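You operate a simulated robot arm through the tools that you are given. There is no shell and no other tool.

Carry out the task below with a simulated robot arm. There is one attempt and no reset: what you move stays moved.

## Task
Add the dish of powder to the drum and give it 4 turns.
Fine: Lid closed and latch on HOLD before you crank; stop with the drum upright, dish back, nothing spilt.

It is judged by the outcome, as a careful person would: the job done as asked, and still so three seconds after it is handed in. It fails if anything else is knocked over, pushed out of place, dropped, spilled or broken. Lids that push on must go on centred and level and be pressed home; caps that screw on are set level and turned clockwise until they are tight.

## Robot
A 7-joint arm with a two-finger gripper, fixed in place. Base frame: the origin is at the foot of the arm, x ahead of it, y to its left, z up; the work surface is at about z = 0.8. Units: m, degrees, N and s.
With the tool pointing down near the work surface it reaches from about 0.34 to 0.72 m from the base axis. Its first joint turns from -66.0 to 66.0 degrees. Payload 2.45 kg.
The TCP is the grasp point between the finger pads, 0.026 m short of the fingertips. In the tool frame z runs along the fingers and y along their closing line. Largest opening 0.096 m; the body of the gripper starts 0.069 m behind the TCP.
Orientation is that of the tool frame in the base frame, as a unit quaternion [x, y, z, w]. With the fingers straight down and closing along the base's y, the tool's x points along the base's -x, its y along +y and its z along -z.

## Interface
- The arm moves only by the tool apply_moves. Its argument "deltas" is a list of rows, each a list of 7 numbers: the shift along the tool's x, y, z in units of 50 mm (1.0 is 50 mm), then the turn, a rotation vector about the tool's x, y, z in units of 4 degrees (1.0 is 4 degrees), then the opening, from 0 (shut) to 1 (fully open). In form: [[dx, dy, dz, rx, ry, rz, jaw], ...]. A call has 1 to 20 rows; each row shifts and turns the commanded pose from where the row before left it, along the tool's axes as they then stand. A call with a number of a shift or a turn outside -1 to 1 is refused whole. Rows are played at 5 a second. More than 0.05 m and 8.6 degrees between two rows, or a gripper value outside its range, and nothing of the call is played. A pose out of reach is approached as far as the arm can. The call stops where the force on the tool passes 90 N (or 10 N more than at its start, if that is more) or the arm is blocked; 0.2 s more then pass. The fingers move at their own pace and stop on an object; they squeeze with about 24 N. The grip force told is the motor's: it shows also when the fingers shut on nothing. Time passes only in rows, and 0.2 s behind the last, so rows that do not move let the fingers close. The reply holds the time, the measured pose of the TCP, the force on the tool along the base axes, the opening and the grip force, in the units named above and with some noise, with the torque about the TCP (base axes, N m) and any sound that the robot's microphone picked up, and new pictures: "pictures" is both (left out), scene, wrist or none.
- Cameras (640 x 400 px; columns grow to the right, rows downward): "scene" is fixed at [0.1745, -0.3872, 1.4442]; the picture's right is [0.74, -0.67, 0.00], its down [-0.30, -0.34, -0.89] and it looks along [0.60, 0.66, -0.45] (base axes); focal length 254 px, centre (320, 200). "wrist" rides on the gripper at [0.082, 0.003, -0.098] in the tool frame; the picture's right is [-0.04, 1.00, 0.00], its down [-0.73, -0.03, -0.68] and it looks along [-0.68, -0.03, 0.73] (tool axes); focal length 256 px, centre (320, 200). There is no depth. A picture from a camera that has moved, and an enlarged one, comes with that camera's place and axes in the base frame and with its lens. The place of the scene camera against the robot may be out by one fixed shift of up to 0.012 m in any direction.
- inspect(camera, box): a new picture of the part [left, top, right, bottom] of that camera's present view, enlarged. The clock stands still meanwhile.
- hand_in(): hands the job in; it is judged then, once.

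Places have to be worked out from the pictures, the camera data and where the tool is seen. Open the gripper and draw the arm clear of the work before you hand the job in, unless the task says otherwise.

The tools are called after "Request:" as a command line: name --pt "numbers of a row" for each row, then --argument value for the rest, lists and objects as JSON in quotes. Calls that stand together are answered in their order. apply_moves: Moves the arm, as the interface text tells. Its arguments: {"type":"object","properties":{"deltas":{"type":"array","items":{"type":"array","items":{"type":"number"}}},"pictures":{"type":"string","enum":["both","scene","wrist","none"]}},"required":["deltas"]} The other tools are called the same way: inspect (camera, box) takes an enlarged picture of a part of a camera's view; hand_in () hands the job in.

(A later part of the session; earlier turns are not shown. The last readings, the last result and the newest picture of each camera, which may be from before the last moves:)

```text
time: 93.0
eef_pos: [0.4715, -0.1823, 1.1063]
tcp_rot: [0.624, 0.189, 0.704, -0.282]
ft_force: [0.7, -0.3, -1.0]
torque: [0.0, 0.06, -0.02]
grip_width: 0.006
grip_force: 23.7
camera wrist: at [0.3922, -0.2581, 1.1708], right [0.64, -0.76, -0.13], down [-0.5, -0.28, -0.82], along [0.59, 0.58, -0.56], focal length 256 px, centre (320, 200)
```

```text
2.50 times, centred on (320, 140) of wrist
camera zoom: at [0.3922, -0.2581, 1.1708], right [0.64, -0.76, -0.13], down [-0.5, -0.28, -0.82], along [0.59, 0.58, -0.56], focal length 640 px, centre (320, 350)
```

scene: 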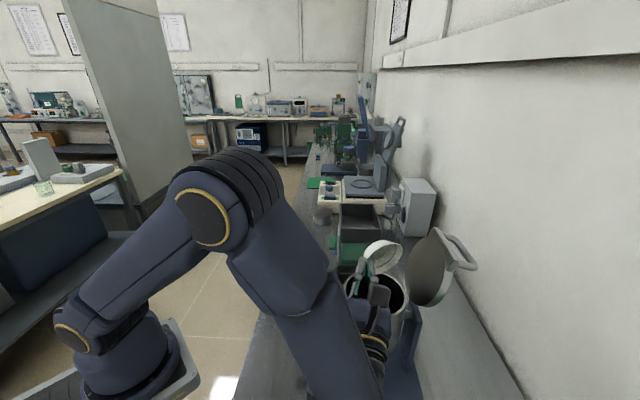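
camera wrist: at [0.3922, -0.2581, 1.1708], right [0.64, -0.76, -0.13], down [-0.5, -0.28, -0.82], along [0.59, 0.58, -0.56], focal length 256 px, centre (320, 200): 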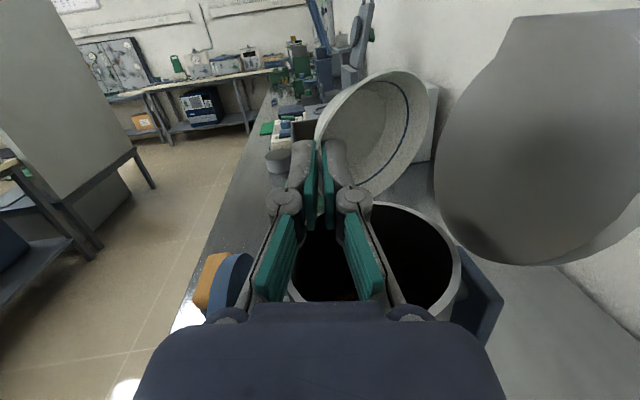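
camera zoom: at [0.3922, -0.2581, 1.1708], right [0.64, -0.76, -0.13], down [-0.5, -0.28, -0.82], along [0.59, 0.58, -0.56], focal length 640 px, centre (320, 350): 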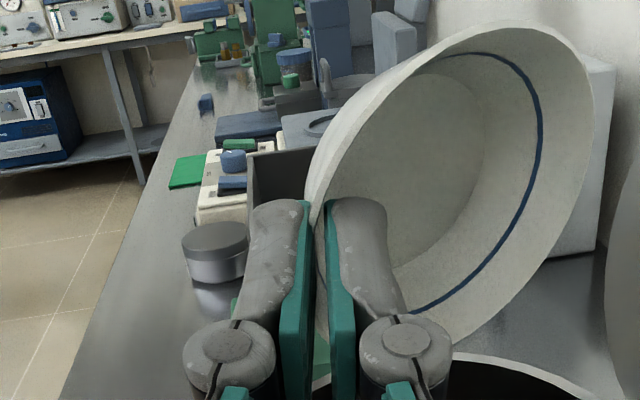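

Dish is empty. I reverse the tilt along the same arc, 100° back to level.

Request:
apply_moves --pt "0.0155 -0.0313 0.052 0 -0.857 -0.515 0" --pt "0.0155 -0.0313 0.052 0 -0.857 -0.515 0" --pt "0.0155 -0.0313 0.052 0 -0.857 -0.515 0" --pt "0.0155 -0.0313 0.052 0 -0.857 -0.515 0" --pt "0.0155 -0.0313 0.052 0 -0.857 -0.515 0" --pt "0.0155 -0.0313 0.052 0 -0.857 -0.515 0" --pt "0.0155 -0.0313 0.052 0 -0.857 -0.515 0" --pt "0.0155 -0.0313 0.052 0 -0.857 -0.515 0" --pt "0.0155 -0.0313 0.052 0 -0.857 -0.515 0" --pt "0.0155 -0.0313 0.052 0 -0.857 -0.515 0" --pt "0.0155 -0.0313 0.052 0 -0.857 -0.515 0" --pt "0.0155 -0.0313 0.052 0 -0.857 -0.515 0" --pt "0.0155 -0.0313 0.052 0 -0.857 -0.515 0" --pt "0.0155 -0.0313 0.052 0 -0.857 -0.515 0" --pt "0.0155 -0.0313 0.052 0 -0.857 -0.515 0" --pt "0.0155 -0.0313 0.052 0 -0.857 -0.515 0" --pt "0.0155 -0.0313 0.052 0 -0.857 -0.515 0" --pt "0.0155 -0.0313 0.052 0 -0.857 -0.515 0" --pt "0.0155 -0.0313 0.052 0 -0.857 -0.515 0" --pt "0.0155 -0.0313 0.052 0 -0.857 -0.515 0" --pictures "none"

Request:
apply_moves --pt "0.0155 -0.0313 0.052 0 -0.857 -0.515 0" --pt "0.0155 -0.0313 0.052 0 -0.857 -0.515 0" --pt "0.0155 -0.0313 0.052 0 -0.857 -0.515 0" --pt "0.0155 -0.0313 0.052 0 -0.857 -0.515 0" --pt "0.0155 -0.0313 0.052 0 -0.857 -0.515 0" --pt "0 0.206 -0.343 0 0 0 0" --pt "0 0.206 -0.343 0 0 0 0" --pt "0 0.206 -0.343 0 0 0 0" --pt "0 0.206 -0.343 0 0 0 0"

Request:
inspect --camera "scene" --box '[300, 220, 450, 340]'

```text
time: 97.2
eef_pos: [0.4914, -0.1295, 1.093]
tcp_rot: [0.803, 0.507, 0.288, 0.122]
ft_force: [0.5, 0.5, -1.8]
torque: [0.0, 0.03, 0.02]
grip_width: 0.0061
grip_force: 23.8
```

```text
time: 99.2
eef_pos: [0.4934, -0.1208, 1.1595]
tcp_rot: [0.788, 0.553, 0.154, 0.221]
ft_force: [0.4, 0.3, -0.4]
torque: [0.03, 0.01, -0.01]
grip_width: 0.0061
grip_force: 23.8
camera wrist: at [0.4746, -0.0268, 1.2442], right [0.79, -0.33, 0.52], down [-0.6, -0.56, 0.57], along [0.1, -0.76, -0.64], focal length 256 px, centre (320, 200)
```

scene: 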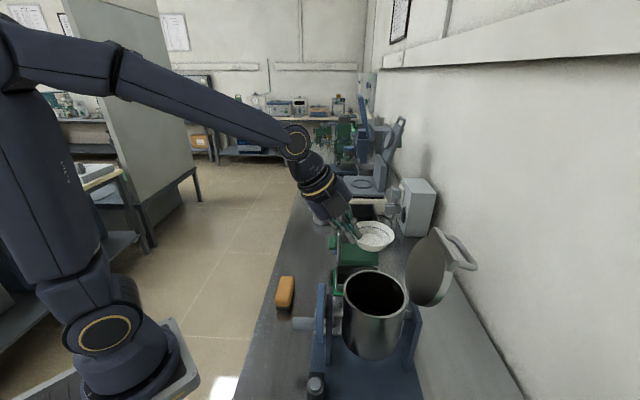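
wrist: 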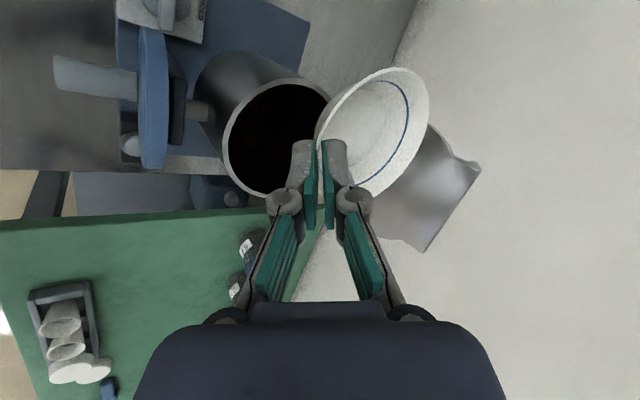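

```text
3.33 times, centred on (375, 280) of scene
camera zoom: at [0.1745, -0.3872, 1.4442], right [0.74, -0.67, 0.0], down [-0.3, -0.34, -0.89], along [0.6, 0.66, -0.45], focal length 845 px, centre (137, -67)
```

zoom: 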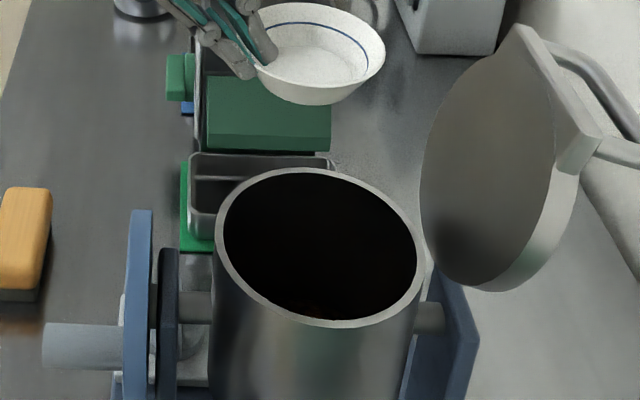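

The dish returned level and is empty. I check a slightly textured bench area behind the drum to be sure nothing spilled.

Request:
inspect --camera "scene" --box '[365, 245, 415, 285]'

Request:
inspect --camera "wrist" --box '[220, 20, 440, 210]'

```text
10.00 times, centred on (390, 265) of scene
camera zoom: at [0.1745, -0.3872, 1.4442], right [0.74, -0.67, 0.0], down [-0.3, -0.34, -0.89], along [0.6, 0.66, -0.45], focal length 2535 px, centre (-380, -450)
```

zoom: 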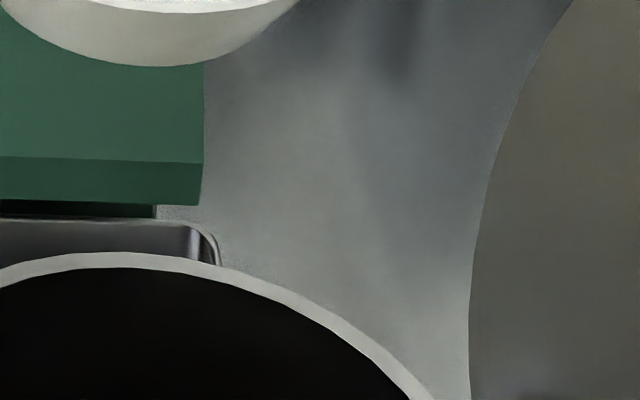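

```text
2.11 times, centred on (330, 115) of wrist
camera zoom: at [0.4746, -0.0268, 1.2442], right [0.79, -0.33, 0.52], down [-0.6, -0.56, 0.57], along [0.1, -0.76, -0.64], focal length 539 px, centre (299, 379)
```

zoom: 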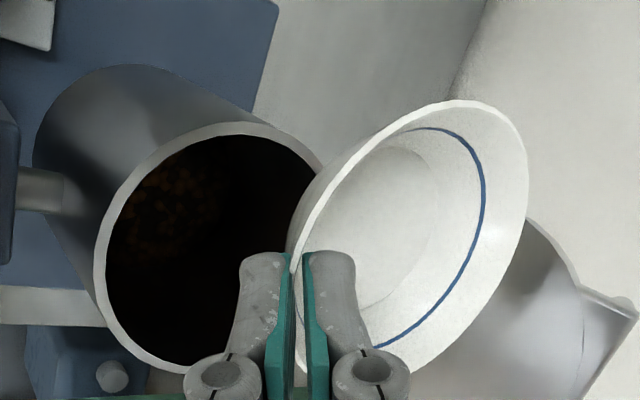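

No spill is visible. I carry the empty dish back: yaw back 40° and return to above its original spot.

Request:
apply_moves --pt "0 0 0 0 0.515 -0.857 0" --pt "0 0 0 0 0.515 -0.857 0" --pt "0 0 0 0 0.515 -0.857 0" --pt "0 0 0 0 0.515 -0.857 0" --pt "0 0 0 0 0.515 -0.857 0" --pt "0 0 0 0 0.515 -0.857 0" --pt "0 0 0 0 0.515 -0.857 0" --pt "0 0 0 0 0.515 -0.857 0" --pt "0 0 0 0 0.515 -0.857 0" --pt "0 0 0 0 0.515 -0.857 0" --pictures "none"

Request:
apply_moves --pt "0.228 0.151 0.095 0 0 0 0" --pt "0.399 0.265 0.167 0 0 0 0" --pt "0.513 0.341 0.214 0 0 0 0" --pt "0.57 0.379 0.238 0 0 0 0" --pt "0.57 0.379 0.238 0 0 0 0" --pt "0.57 0.379 0.238 0 0 0 0" --pt "0.57 0.379 0.238 0 0 0 0" --pt "0.57 0.379 0.238 0 0 0 0" --pt "0.57 0.379 0.238 0 0 0 0" --pt "0.513 0.341 0.214 0 0 0 0" --pt "0.399 0.265 0.167 0 0 0 0" --pt "0.228 0.151 0.095 0 0 0 0"

```text
time: 101.4
eef_pos: [0.4908, -0.1221, 1.1602]
tcp_rot: [0.551, 0.79, 0.219, 0.155]
ft_force: [0.2, 0.3, -0.9]
torque: [-0.04, 0.03, 0.02]
grip_width: 0.0062
grip_force: 23.6
```

```text
time: 104.0
eef_pos: [0.6033, 0.2237, 1.1537]
tcp_rot: [0.552, 0.789, 0.219, 0.155]
ft_force: [0.5, -1.1, -1.6]
torque: [-0.03, 0.01, 0.0]
grip_width: 0.0056
grip_force: 24.0
camera wrist: at [0.5295, 0.2843, 1.2382], right [0.82, 0.26, 0.52], down [-0.1, -0.82, 0.57], along [0.57, -0.52, -0.64], focal length 256 px, centre (320, 200)
```

scene: 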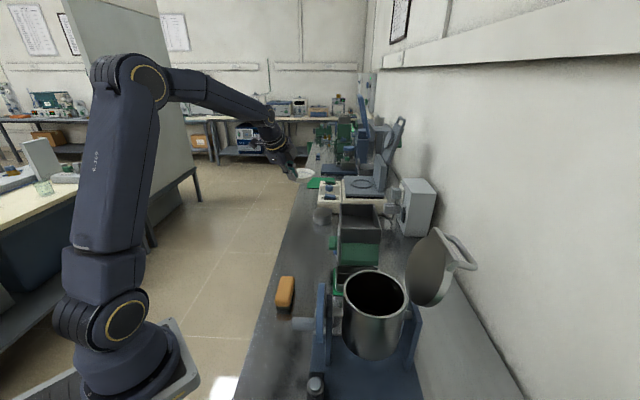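
wrist: 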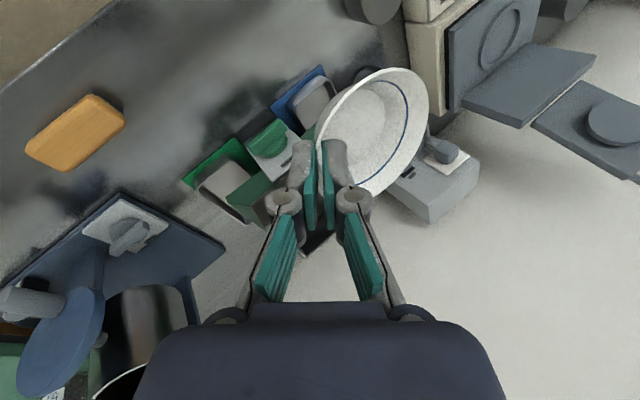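

Request:
apply_moves --pt "0 -0.13 0.25 0 0 0 0" --pt "0 -0.33 0.6 0 0 0 0" --pt "0 -0.36 0.6 0 0 0 0" --pt "0 -0.36 0.6 0 0 0 0" --pt "0 -0.36 0.6 0 0 0 0" --pt "0 -0.36 0.6 0 0 0 0" --pt "0 -0.36 0.6 0 0 0 0" --pt "0 -0.36 0.6 0 0 0 0" --pt "0 -0.3 0.5 0 0 0 0" --pt "0 -0.2 0.333 0 0 0 0" --pt "0 -0.1 0.167 0 0 0 0" --pt "0 -0.05 0.083 0 0 0 0"

Request:
inspect --camera "scene" --box '[280, 225, 330, 265]'

```text
time: 106.6
eef_pos: [0.6091, 0.2219, 0.8348]
tcp_rot: [0.551, 0.789, 0.221, 0.157]
ft_force: [-4.7, -2.6, 27.1]
torque: [0.13, -0.56, 0.05]
grip_width: 0.006
grip_force: 24.2
camera wrist: at [0.5344, 0.2833, 0.9196], right [0.81, 0.26, 0.52], down [-0.11, -0.82, 0.57], along [0.57, -0.52, -0.64], focal length 256 px, centre (320, 200)
```

scene: 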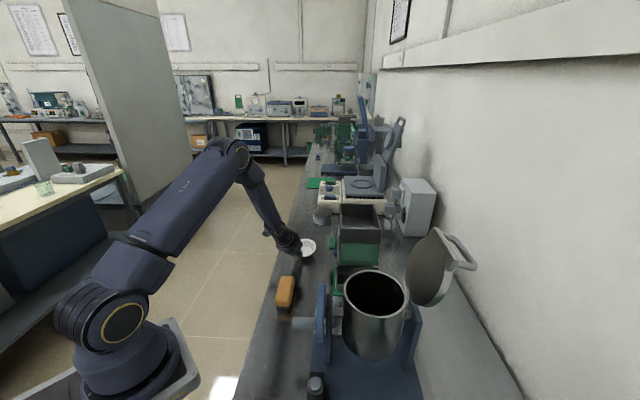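
wrist: 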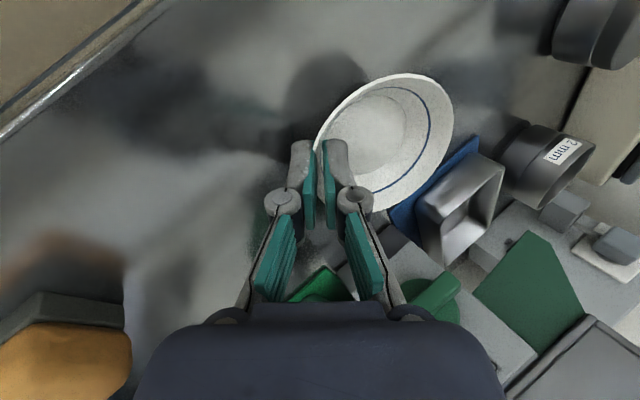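

```text
10.00 times, centred on (305, 245) of scene
camera zoom: at [0.1739, -0.3875, 1.4442], right [0.74, -0.67, 0.0], down [-0.3, -0.34, -0.89], along [0.6, 0.66, -0.45], focal length 2535 px, centre (470, -250)
```

zoom: 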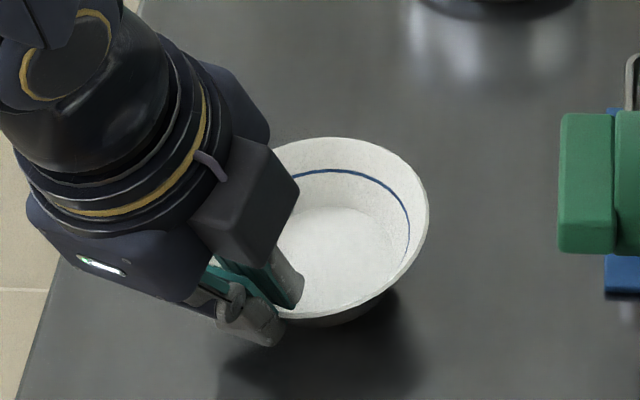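

I overshot the lowering slightly (27 N down, dish pressed on the bench). I raise back by about 11 mm commanded so the dish settles.

Request:
apply_moves --pt "0 0.04 -0.065 0 0 0 0" --pt "0 0.04 -0.065 0 0 0 0" --pt "0 0.033 -0.059 0 0 0 0"

Request:
inspect --camera "scene" --box '[280, 225, 330, 265]'

Request:
inspect --camera "wrist" --box '[240, 60, 400, 220]'

```text
time: 107.4
eef_pos: [0.6064, 0.2219, 0.843]
tcp_rot: [0.552, 0.79, 0.218, 0.154]
ft_force: [-0.5, 0.9, -1.0]
torque: [-0.01, 0.03, 0.0]
grip_width: 0.0059
grip_force: 23.9
camera wrist: at [0.5319, 0.2829, 0.9273], right [0.82, 0.26, 0.51], down [-0.1, -0.82, 0.57], along [0.57, -0.52, -0.64], focal length 256 px, centre (320, 200)
```

scene: 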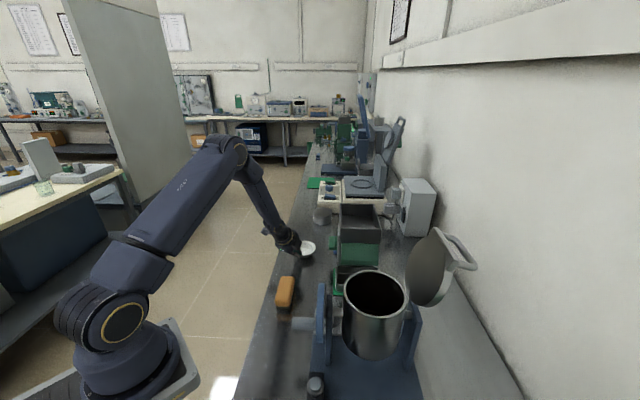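
wrist: 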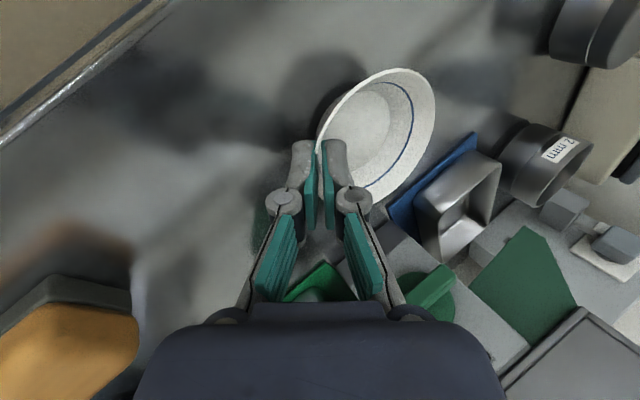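

```text
10.00 times, centred on (305, 245) of scene
camera zoom: at [0.1746, -0.3872, 1.4442], right [0.74, -0.67, 0.0], down [-0.3, -0.34, -0.89], along [0.6, 0.66, -0.45], focal length 2535 px, centre (470, -250)
```

zoom: 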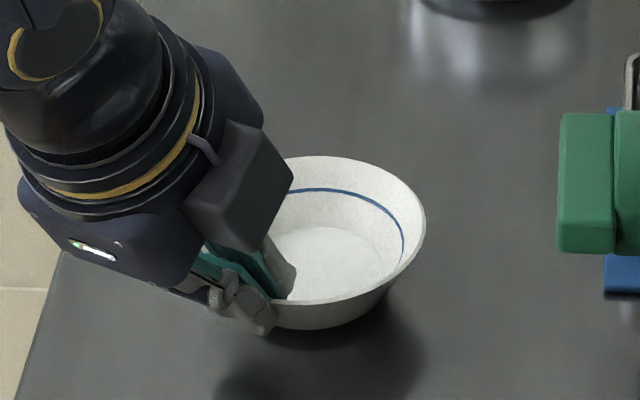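

```text
2.50 times, centred on (320, 140) of wrist
camera zoom: at [0.5319, 0.2829, 0.9273], right [0.82, 0.26, 0.51], down [-0.1, -0.82, 0.57], along [0.57, -0.52, -0.64], focal length 640 px, centre (320, 350)
```

zoom: 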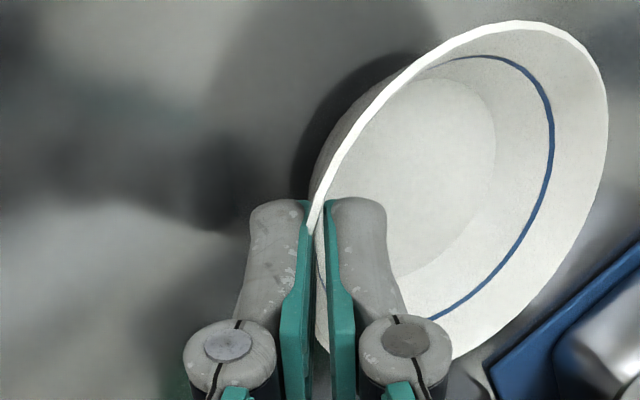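

The dish sits almost flat, only a couple of millimetres tilted in the grip. I lower 1 mm and open the fingers so it settles.

Request:
apply_moves --pt "0 -0.01 0.017 0 0 0 0" --pt "0 0 0 0 0 0 0.1" --pt "0 0 0 0 0 0 0.2" --pt "0 0 0 0 0 0 0.28" --pt "0 0 0 0 0 0 0.28"

Request:
inspect --camera "scene" --box '[280, 225, 330, 265]'

Request:
inspect --camera "wrist" --box '[240, 60, 400, 220]'

```text
time: 108.6
eef_pos: [0.6084, 0.222, 0.8428]
tcp_rot: [0.552, 0.79, 0.219, 0.154]
ft_force: [0.0, 0.2, 0.3]
torque: [0.01, -0.01, -0.01]
grip_width: 0.0271
grip_force: 0.0
camera wrist: at [0.533, 0.2833, 0.9275], right [0.82, 0.26, 0.52], down [-0.1, -0.82, 0.57], along [0.57, -0.52, -0.64], focal length 256 px, centre (320, 200)
```

scene: 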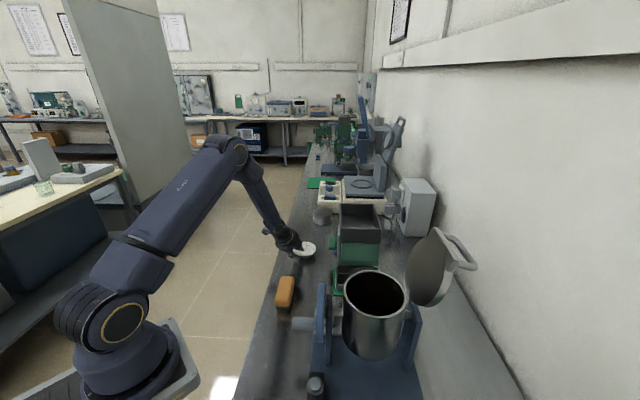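
wrist: 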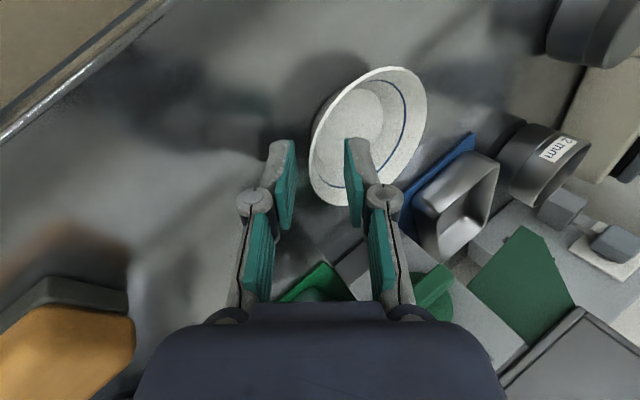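

```text
10.00 times, centred on (305, 245) of scene
camera zoom: at [0.1745, -0.3872, 1.4442], right [0.74, -0.67, 0.0], down [-0.3, -0.34, -0.89], along [0.6, 0.66, -0.45], focal length 2535 px, centre (470, -250)
```

zoom: 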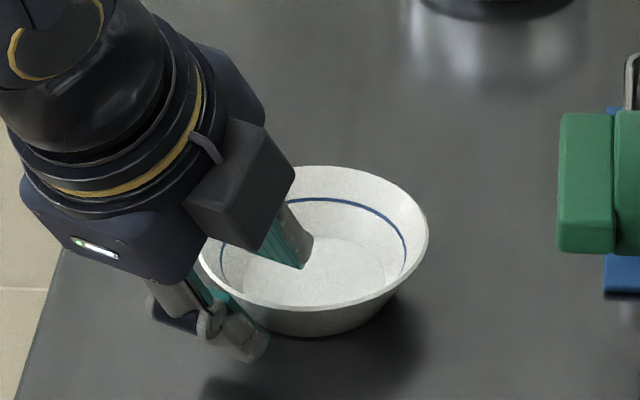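

```text
2.50 times, centred on (320, 140) of wrist
camera zoom: at [0.533, 0.2833, 0.9275], right [0.82, 0.26, 0.52], down [-0.1, -0.82, 0.57], along [0.57, -0.52, -0.64], focal length 640 px, centre (320, 350)
```

zoom: 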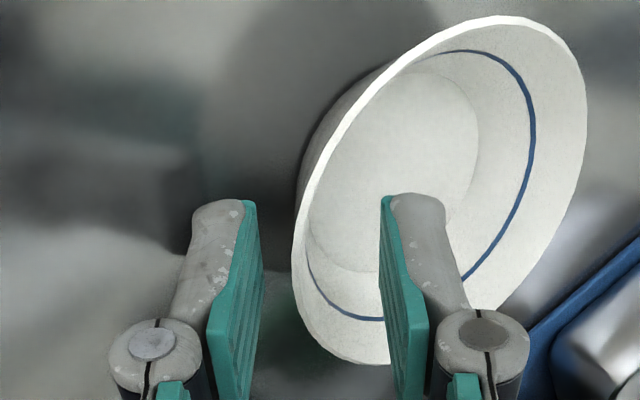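

The dish is flat and back on its spot (within about 2 mm in the scene view). I withdraw along the finger axis, rise, and level the tool.

Request:
apply_moves --pt "0 0 -0.3 0 0 0 0.28" --pt "0 0 -0.6 0 0 0 0.28" --pt "0 0 -0.7 0 0 0 0.28" --pt "0 0.4 -0.7 0 0 0 0.28" --pt "0 0.4 -0.7 0 0 0 0.28" --pt "0 0.4 -0.7 0 0 0 0.28" --pt "0 0.4 -0.7 0 0 0 0.28" --pt "0 0.4 -0.7 0 0 0 0.28" --pt "0 0 0 1 0 0 0.3" --pt "0 0 0 1 0 0 0.3" --pt "0 0 0 1 0 0 0.3" --pt "0 0 0 1 0 0 0.3" --pt "0 0 0 1 0 0 0.3" --pt "0 0 0 1 0 0 0.3" --pt "0 0 0 1 0 0 0.3" --pt "0 0 0 0.75 0 0 0.3"

Request:
inspect --camera "scene" --box '[265, 220, 345, 280]'

```text
time: 112.0
eef_pos: [0.5621, 0.2076, 1.1124]
tcp_rot: [0.573, 0.819, -0.002, 0.002]
ft_force: [0.5, -0.5, -0.2]
torque: [0.02, -0.01, 0.0]
grip_width: 0.0285
grip_force: 0.0
camera wrist: at [0.5372, 0.2868, 1.2098], right [0.95, 0.3, 0.0], down [0.22, -0.7, 0.68], along [0.21, -0.65, -0.73], focal length 256 px, centre (320, 200)
```

scene: 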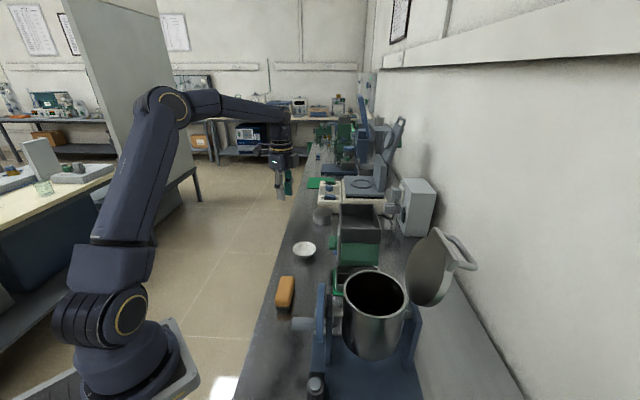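
wrist: 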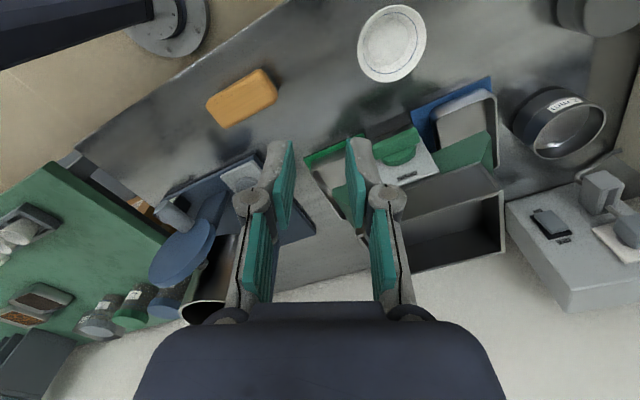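

```text
6.67 times, centred on (305, 250) of scene
camera zoom: at [0.1745, -0.3872, 1.4442], right [0.74, -0.67, 0.0], down [-0.3, -0.34, -0.89], along [0.6, 0.66, -0.45], focal length 1690 px, centre (420, -133)
```

zoom: 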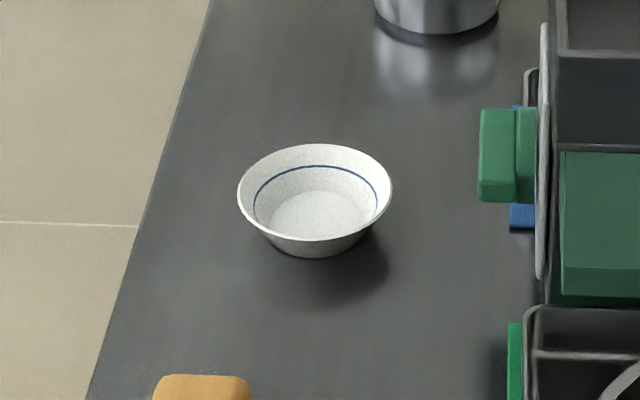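

Request:
apply_moves --pt "0 0 -0.12 0 0 -1 0.3" --pt "0 0 -0.12 0 0 -1 0.3" --pt "0 0 -0.12 0 0 -1 0.3" --pt "0 0 -0.12 0 0 -1 0.3" --pt "0 0 -0.12 0 0 -1 0.3" --pt "0 0 -0.12 0 0 -1 0.3" --pt "0 0 -0.12 0 0 -1 0.3" --pt "0 0 -0.12 0 0 -1 0.3" --pt "0 0 -0.12 0 0 -1 0.3" --pt "0 0 -0.12 0 0 -1 0.3" --pt "0 0 -0.12 0 0 -1 0.3" --pt "0 0 -0.12 0 0 -1 0.3" --pt "0 0 -0.12 0 0 -1 0.3" --pt "0 0 -0.12 0 0 -1 0.3" --pt "0 0 -0.12 0 0 -1 0.3" --pt "0 0 -0.12 0 0 -1 0.3" --pt "0 0 -0.12 0 0 -1 0.3" --pt "0 0 -0.12 0 0 -1 0.3" --pt "0 0 0 0 0 -1 0.3" --pt "0 0 0 0 0 -1 0.3" --pictures "none"

Request:
apply_moves --pt "0 0 0 0 0 -1 0.3" --pt "0 0 0 0 0 -1 0.3" --pt "0 0 0 0 0 -1 0.3" --pt "0 0 0 0 0 -1 0.3" --pt "0 0 0 0 0 -1 0.3" --pt "0 0 0 0 0 -1 0.3" --pt "0 0 0 0 0 -1 0.3" --pt "0 0 0 0 0 -1 0.3" --pt "0 0 0 0 0 -0.75 0.3" --pictures "none"

```text
time: 116.2
eef_pos: [0.5635, 0.2082, 1.2223]
tcp_rot: [-0.088, 0.996, -0.002, 0.001]
ft_force: [0.8, 0.0, -0.6]
torque: [-0.02, 0.02, 0.01]
grip_width: 0.0288
grip_force: 0.1
```

```text
time: 118.2
eef_pos: [0.5631, 0.2076, 1.2204]
tcp_rot: [-0.383, 0.924, -0.001, 0.001]
ft_force: [-0.2, 0.4, -0.2]
torque: [-0.02, -0.01, 0.0]
grip_width: 0.029
grip_force: 0.1
```

Request:
apply_moves --pt "0.8325 -0.327 -0.0125 0 0 0 0.3" --pt "0.8325 -0.327 -0.0125 0 0 0 0.3" --pt "0.8325 -0.327 -0.0125 0 0 0 0.3" --pt "0.8325 -0.327 -0.0125 0 0 0 0.3" --pt "0.8325 -0.327 -0.0125 0 0 0 0.3" --pt "0.8325 -0.327 -0.0125 0 0 0 0.3" --pt "0.8325 -0.327 -0.0125 0 0 0 0.3" --pt "0.8325 -0.327 -0.0125 0 0 0 0.3" --pt "0.339 -0.829 0.017 0 0 0 0.3" --pt "0.339 -0.829 0.017 0 0 0 0.3" --pt "0.339 -0.829 0.017 0 0 0 0.3" --pt "0.339 -0.829 0.017 0 0 0 0.3" --pt "0.339 -0.829 0.017 0 0 0 0.3" --pt "0.339 -0.829 0.017 0 0 0 0.3" --pt "0 0 0 1 0 0 0.3" --pt "0 0 0 1 0 0 0.3" --pt "0 0 0 1 0 0 0.3"

```text
time: 121.8
eef_pos: [0.517, -0.3543, 1.219]
tcp_rot: [-0.382, 0.918, -0.099, 0.041]
ft_force: [0.8, 0.3, -0.2]
torque: [0.01, 0.0, 0.01]
grip_width: 0.0289
grip_force: 0.0
out of reach, approached as far as the arm can: row 14
camera wrist: at [0.4413, -0.3941, 1.3123], right [-0.66, 0.72, -0.21], down [0.44, 0.6, 0.67], along [0.61, 0.35, -0.71], focal length 256 px, centre (320, 200)
```

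scene: 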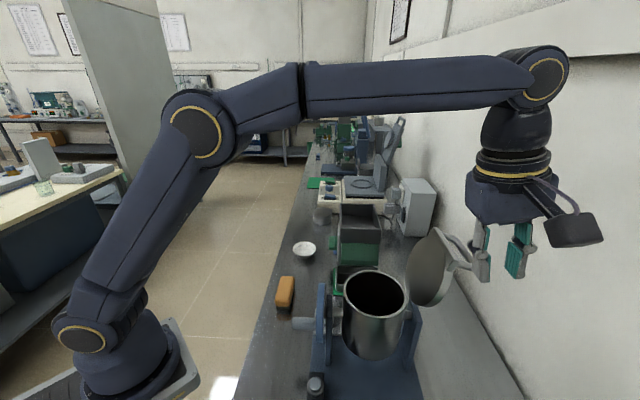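
wrist: 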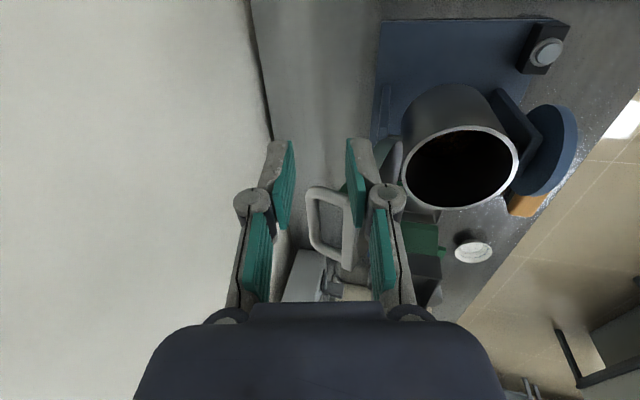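

Request:
inspect --camera "wrist" --box '[260, 130, 420, 290]'

Request:
inspect --camera "scene" --box '[390, 200, 530, 320]'

```text
2.50 times, centred on (340, 210) of wrist
camera zoom: at [0.4413, -0.3941, 1.3123], right [-0.66, 0.72, -0.21], down [0.44, 0.6, 0.67], along [0.61, 0.35, -0.71], focal length 640 px, centre (270, 175)
```

zoom: 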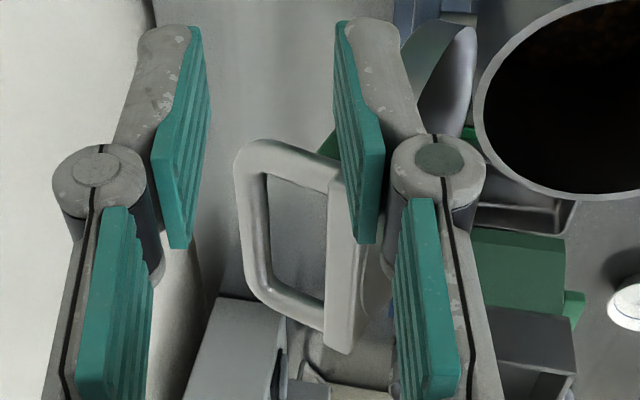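

```text
3.33 times, centred on (460, 260) of scene
camera zoom: at [0.1745, -0.3872, 1.4442], right [0.74, -0.67, 0.0], down [-0.3, -0.34, -0.89], along [0.6, 0.66, -0.45], focal length 845 px, centre (-147, 0)
```

zoom: 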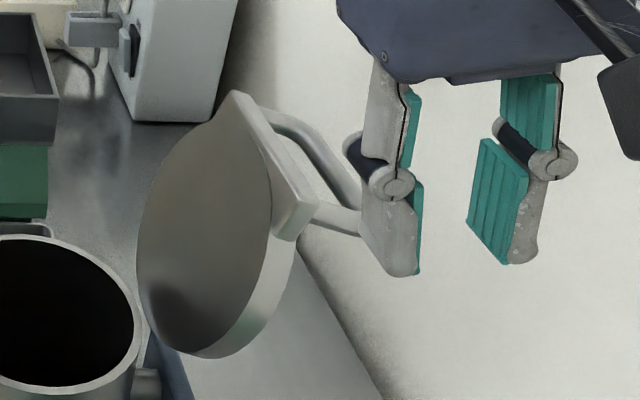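

The lid rests at about 97° with the bar at roughly b=0.134, z≈1.167. I slide along the bench direction into place above the bar (tips above it), then check.

Request:
apply_moves --pt "-0.5 -0.057 0.012 0 0 0 0.3" --pt "-0.6 -0.057 0.012 0 0 0 0.3" --pt "-0.6 -0.057 0.012 0 0 0 0.3" --pt "-0.596 0 0 0 0 0 0.3"

Request:
inspect --camera "wrist" --box '[260, 40, 420, 290]'

Request:
inspect --camera "scene" --box '[390, 180, 510, 300]'

```text
time: 122.8
eef_pos: [0.6048, -0.2793, 1.2173]
tcp_rot: [-0.381, 0.919, -0.099, 0.04]
ft_force: [0.7, 0.1, -0.3]
torque: [-0.02, 0.02, 0.03]
grip_width: 0.0289
grip_force: 0.1
camera wrist: at [0.5289, -0.3187, 1.3118], right [-0.66, 0.72, -0.21], down [0.44, 0.6, 0.67], along [0.61, 0.35, -0.71], focal length 256 px, centre (320, 200)
```

scene: 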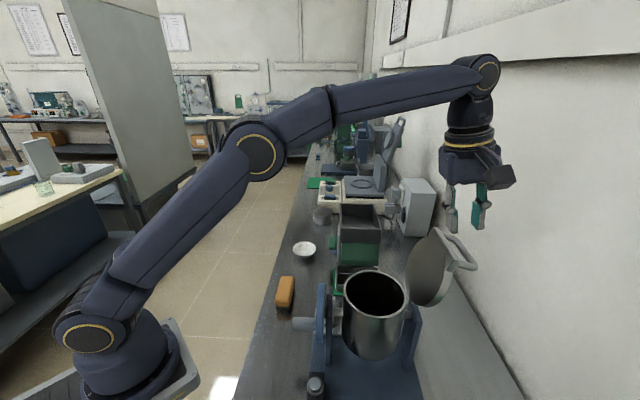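
wrist: 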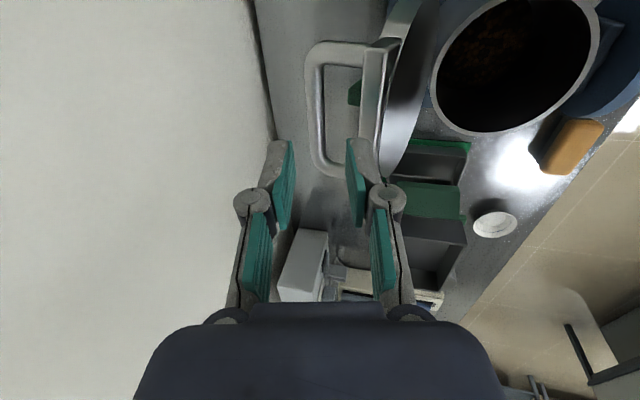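

```text
1.60 times, centred on (340, 165) of wrist
camera zoom: at [0.5289, -0.3187, 1.3118], right [-0.66, 0.72, -0.21], down [0.44, 0.6, 0.67], along [0.61, 0.35, -0.71], focal length 410 px, centre (288, 256)
```

zoom: 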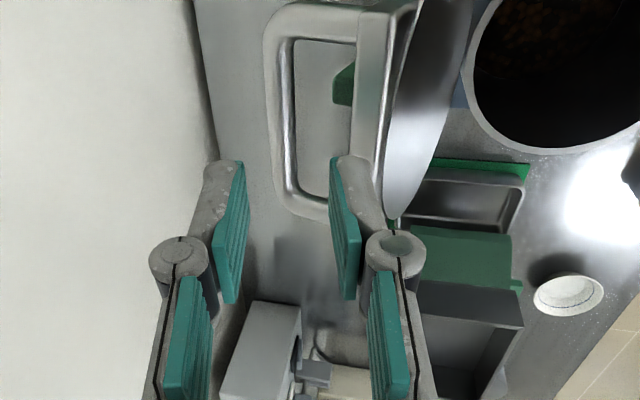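

```text
3.33 times, centred on (450, 240) of scene
camera zoom: at [0.1745, -0.3872, 1.4442], right [0.74, -0.67, 0.0], down [-0.3, -0.34, -0.89], along [0.6, 0.66, -0.45], focal length 845 px, centre (-113, 67)
```

zoom: 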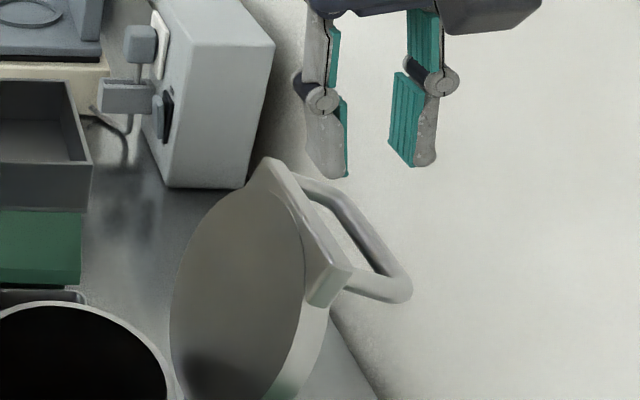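

Alignment over the bar is within about 2 mm. I narrow to 21 mm and descend along the finger axis to straddle it.

Request:
apply_moves --pt "0 -0.02 0 0 0 0 0.22" --pt "0 0 0.3 0 0 0 0.22" --pt "0 0 0.35 0 0 0 0.22" --pt "0 0 0.35 0 0 0 0.22"

Request:
inspect --camera "wrist" --box '[260, 40, 420, 290]'

Request:
inspect --camera "scene" --box '[390, 180, 510, 300]'

```text
time: 123.8
eef_pos: [0.6116, -0.2867, 1.1706]
tcp_rot: [-0.38, 0.919, -0.1, 0.042]
ft_force: [0.8, -2.1, 4.4]
torque: [0.03, 0.06, 0.01]
grip_width: 0.0192
grip_force: 0.1
camera wrist: at [0.536, -0.3263, 1.2649], right [-0.66, 0.72, -0.21], down [0.44, 0.6, 0.67], along [0.61, 0.35, -0.71], focal length 256 px, centre (320, 200)
```

scene: 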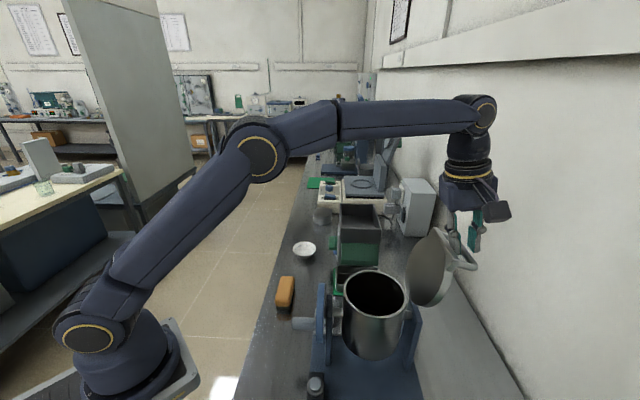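
wrist: 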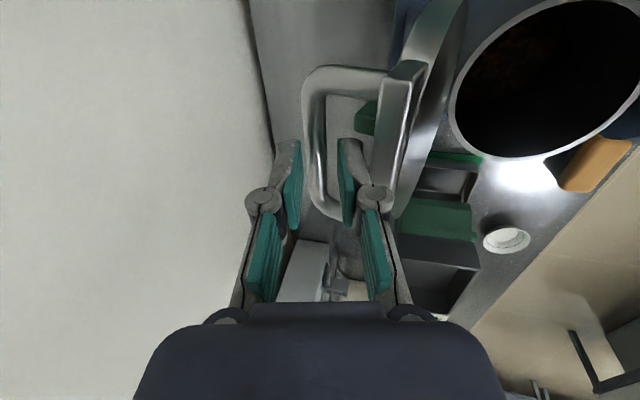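

```text
1.60 times, centred on (340, 165) of wrist
camera zoom: at [0.536, -0.3263, 1.2649], right [-0.66, 0.72, -0.21], down [0.44, 0.6, 0.67], along [0.61, 0.35, -0.71], focal length 410 px, centre (288, 256)
```

zoom: 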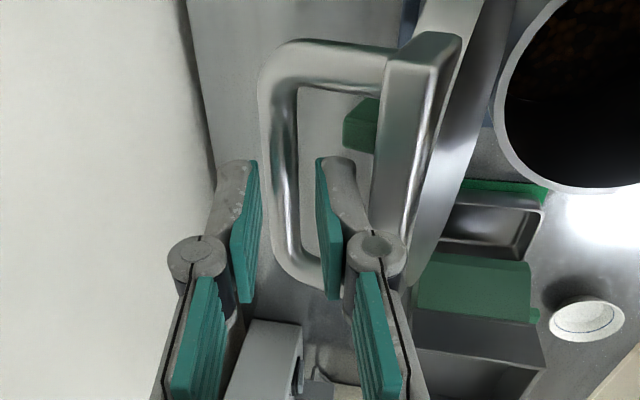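

```text
3.33 times, centred on (450, 240) of scene
camera zoom: at [0.1745, -0.3872, 1.4442], right [0.74, -0.67, 0.0], down [-0.3, -0.34, -0.89], along [0.6, 0.66, -0.45], focal length 845 px, centre (-113, 67)
```

zoom: 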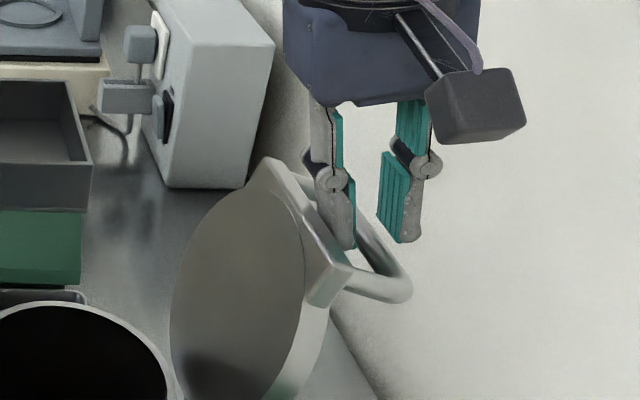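

The bar is between the pads close to the TCP. I close on it.

Request:
apply_moves --pt "0 0 0 0 0 0 0.1" --pt "0 0 0 0 0 0 0" --pt "0 0 0 0 0 0 0"

Request:
inspect --camera "wrist" --box '[260, 40, 420, 290]'

```text
time: 124.6
eef_pos: [0.6109, -0.2867, 1.1715]
tcp_rot: [-0.381, 0.918, -0.098, 0.04]
ft_force: [-0.4, -0.1, 0.4]
torque: [0.02, 0.0, -0.02]
grip_width: 0.0001
grip_force: 23.6
camera wrist: at [0.536, -0.3262, 1.2641], right [-0.66, 0.72, -0.21], down [0.44, 0.6, 0.67], along [0.61, 0.35, -0.71], focal length 256 px, centre (320, 200)
```

scene: 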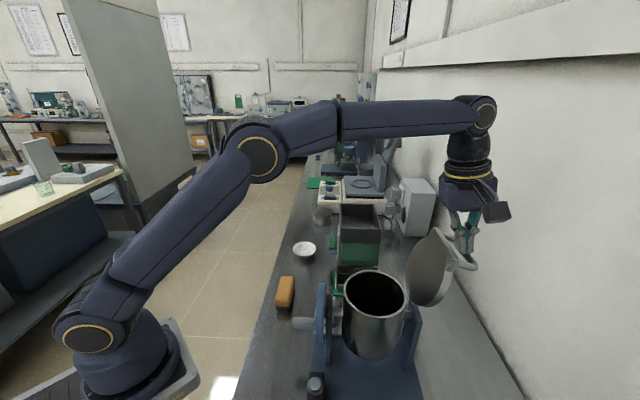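
wrist: 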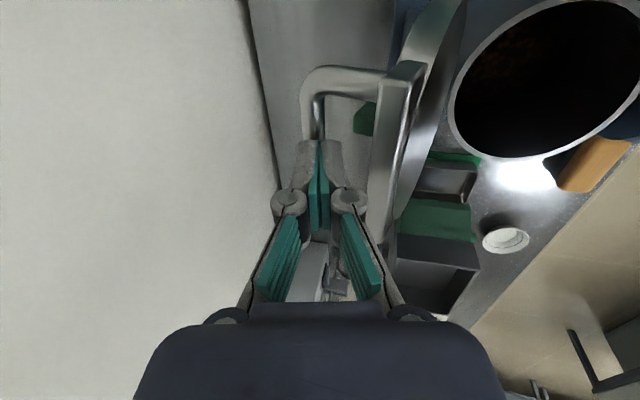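

```text
1.60 times, centred on (340, 165) of wrist
camera zoom: at [0.536, -0.3262, 1.2641], right [-0.66, 0.72, -0.21], down [0.44, 0.6, 0.67], along [0.61, 0.35, -0.71], focal length 410 px, centre (288, 256)
```

zoom: 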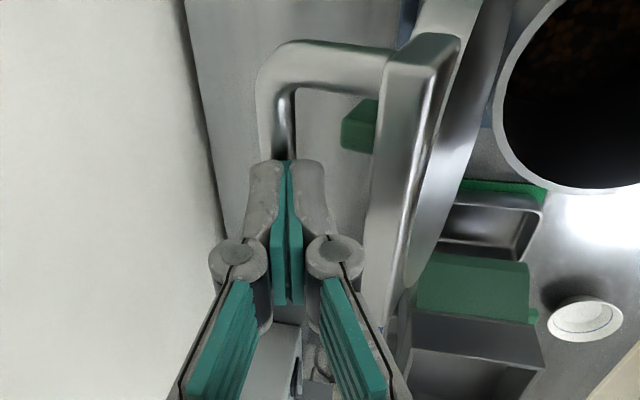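

The fingers closed on nothing: re-triangulating from two wrist views, the bar is actually about 29 mm beyond the TCP (just below the fingertips) and 4 mm to the wall side. I reopen, shift, and go 20 mm deeper.

Request:
apply_moves --pt "0 0 -0.1 0 0 0 0.22" --pt "0 -0.076 0 0 0 0 0.22" --pt "0 0 0.1 0 0 0 0.22" --pt "0 0 0.2 0 0 0 0.22" --pt "0 0 0.2 0 0 0 0.22"

Request:
inspect --camera "wrist" --box '[260, 40, 420, 290]'

Request:
inspect --camera "scene" --box '[390, 180, 510, 300]'

```text
time: 125.8
eef_pos: [0.6156, -0.2937, 1.1505]
tcp_rot: [-0.381, 0.919, -0.098, 0.041]
ft_force: [0.8, -1.0, 1.7]
torque: [0.02, 0.04, -0.01]
grip_width: 0.02
grip_force: 0.0
camera wrist: at [0.5406, -0.3329, 1.245], right [-0.66, 0.72, -0.21], down [0.44, 0.6, 0.67], along [0.61, 0.35, -0.71], focal length 256 px, centre (320, 200)
```

scene: 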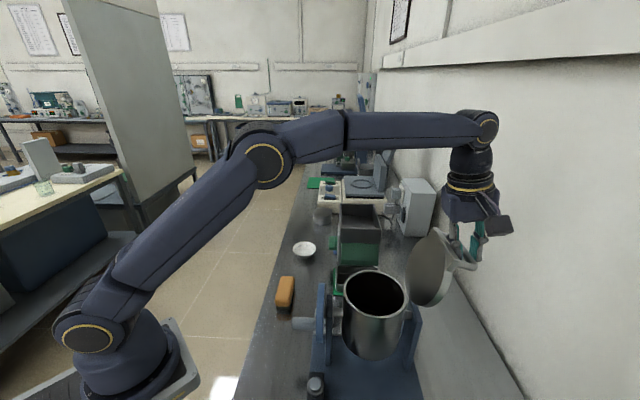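
wrist: 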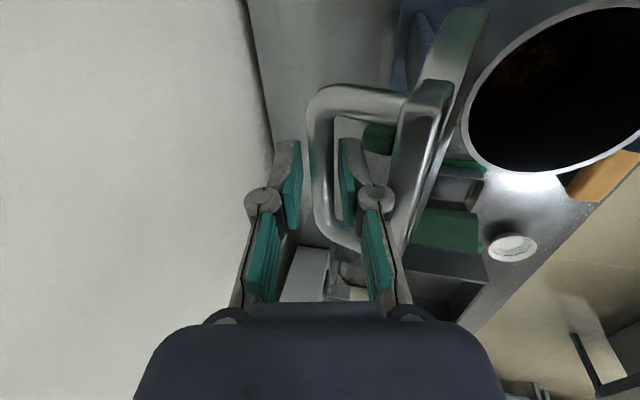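

```text
1.60 times, centred on (340, 165) of wrist
camera zoom: at [0.5406, -0.3329, 1.245], right [-0.66, 0.72, -0.21], down [0.44, 0.6, 0.67], along [0.61, 0.35, -0.71], focal length 410 px, centre (288, 256)
```

zoom: 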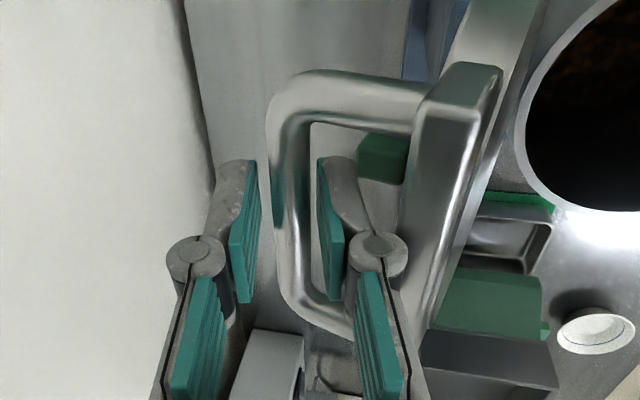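

```text
3.33 times, centred on (450, 240) of scene
camera zoom: at [0.1745, -0.3872, 1.4442], right [0.74, -0.67, 0.0], down [-0.3, -0.34, -0.89], along [0.6, 0.66, -0.45], focal length 845 px, centre (-113, 67)
```

zoom: 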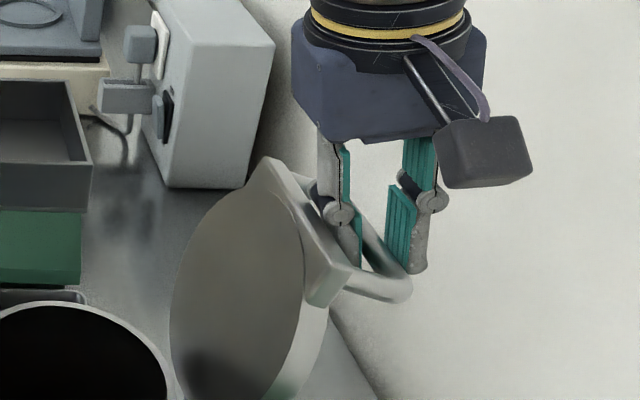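

Request:
apply_moves --pt "0 0 0 0 0 0 0.12" --pt "0 0 0 0 0 0 0" --pt "0 0 0 0 0 0 0"

Request:
inspect --camera "wrist" --box '[260, 40, 420, 290]'

```text
time: 126.6
eef_pos: [0.6154, -0.2917, 1.1502]
tcp_rot: [-0.382, 0.919, -0.095, 0.039]
ft_force: [-16.0, 13.8, -6.1]
torque: [-0.13, 0.44, -0.11]
grip_width: 0.0117
grip_force: 38.7
camera wrist: at [0.54, -0.3317, 1.244], right [-0.66, 0.72, -0.2], down [0.44, 0.6, 0.67], along [0.6, 0.35, -0.71], focal length 256 px, centre (320, 200)
```

scene: 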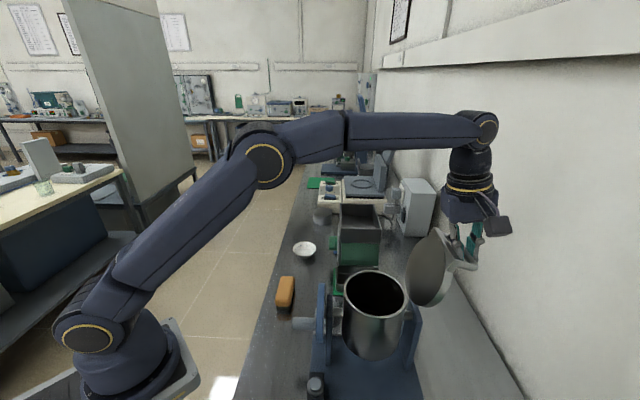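
wrist: 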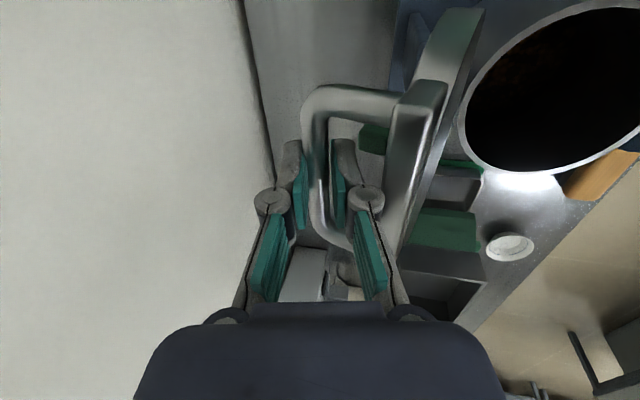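

```text
1.60 times, centred on (340, 165) of wrist
camera zoom: at [0.54, -0.3317, 1.244], right [-0.66, 0.72, -0.2], down [0.44, 0.6, 0.67], along [0.6, 0.35, -0.71], focal length 410 px, centre (288, 256)
```

zoom: 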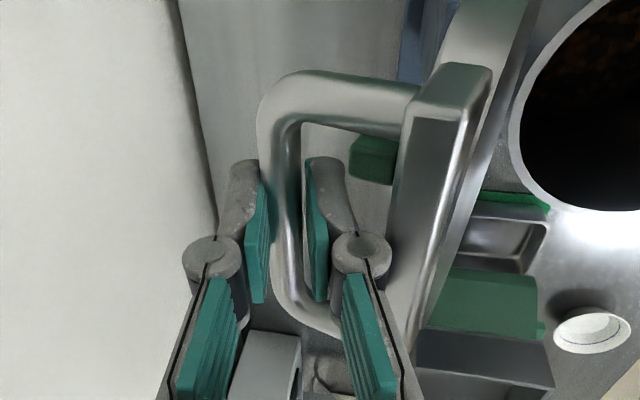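

The bar is now gripped (11.7 mm). Refitting the opening data, the TCP arc in this grip has centre (b 0.060, z 1.034) and radius 0.141; I follow it back toward vertical.

Request:
apply_moves --pt "0 0.163 -0.157 0 0 0 0" --pt "0 0.189 -0.157 0 0 0 0" --pt "0 0.203 -0.139 0 0 0 0" --pt "0 0.213 -0.121 0 0 0 0" --pt "0 0.224 -0.103 0 0 0 0" --pictures "scene"

```text
time: 127.8
eef_pos: [0.5767, -0.2542, 1.1768]
tcp_rot: [-0.381, 0.918, -0.103, 0.043]
ft_force: [3.7, -3.9, 17.9]
torque: [-0.17, -0.19, 0.03]
grip_width: 0.0117
grip_force: 38.7
```

scene: 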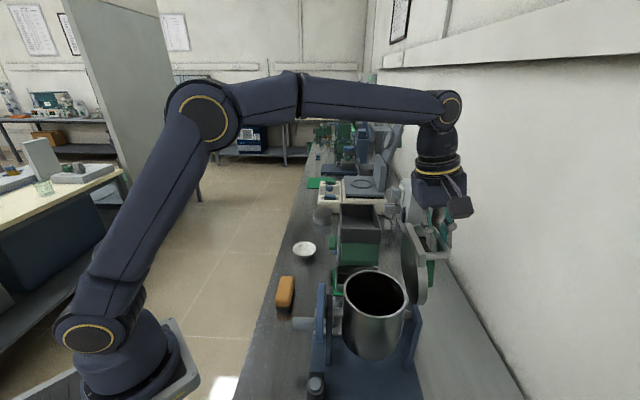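

The lid is back near vertical with low forces (18 N up). I continue over the top, adjusting a few millimetres upward.

Request:
apply_moves --pt "0 0.22 -0.12 0 0 0 0" --pt "0 0.235 -0.085 0 0 0 0" --pt "0 0.243 -0.041 0 0 0 0" --pt "0 0.245 -0.02 0 0 0 0" --pt "0 0.246 0.003 0 0 0 0" --pictures "scene"

```text
time: 129.0
eef_pos: [0.5339, -0.2102, 1.1745]
tcp_rot: [-0.382, 0.918, -0.099, 0.041]
ft_force: [-6.5, 3.3, 28.0]
torque: [-0.15, 0.14, -0.02]
grip_width: 0.0119
grip_force: 38.4
```

scene: 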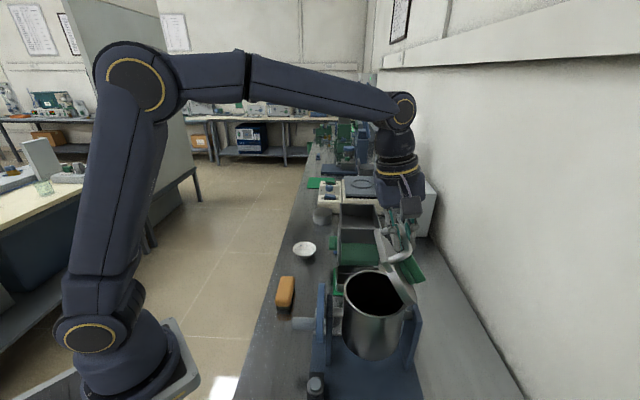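

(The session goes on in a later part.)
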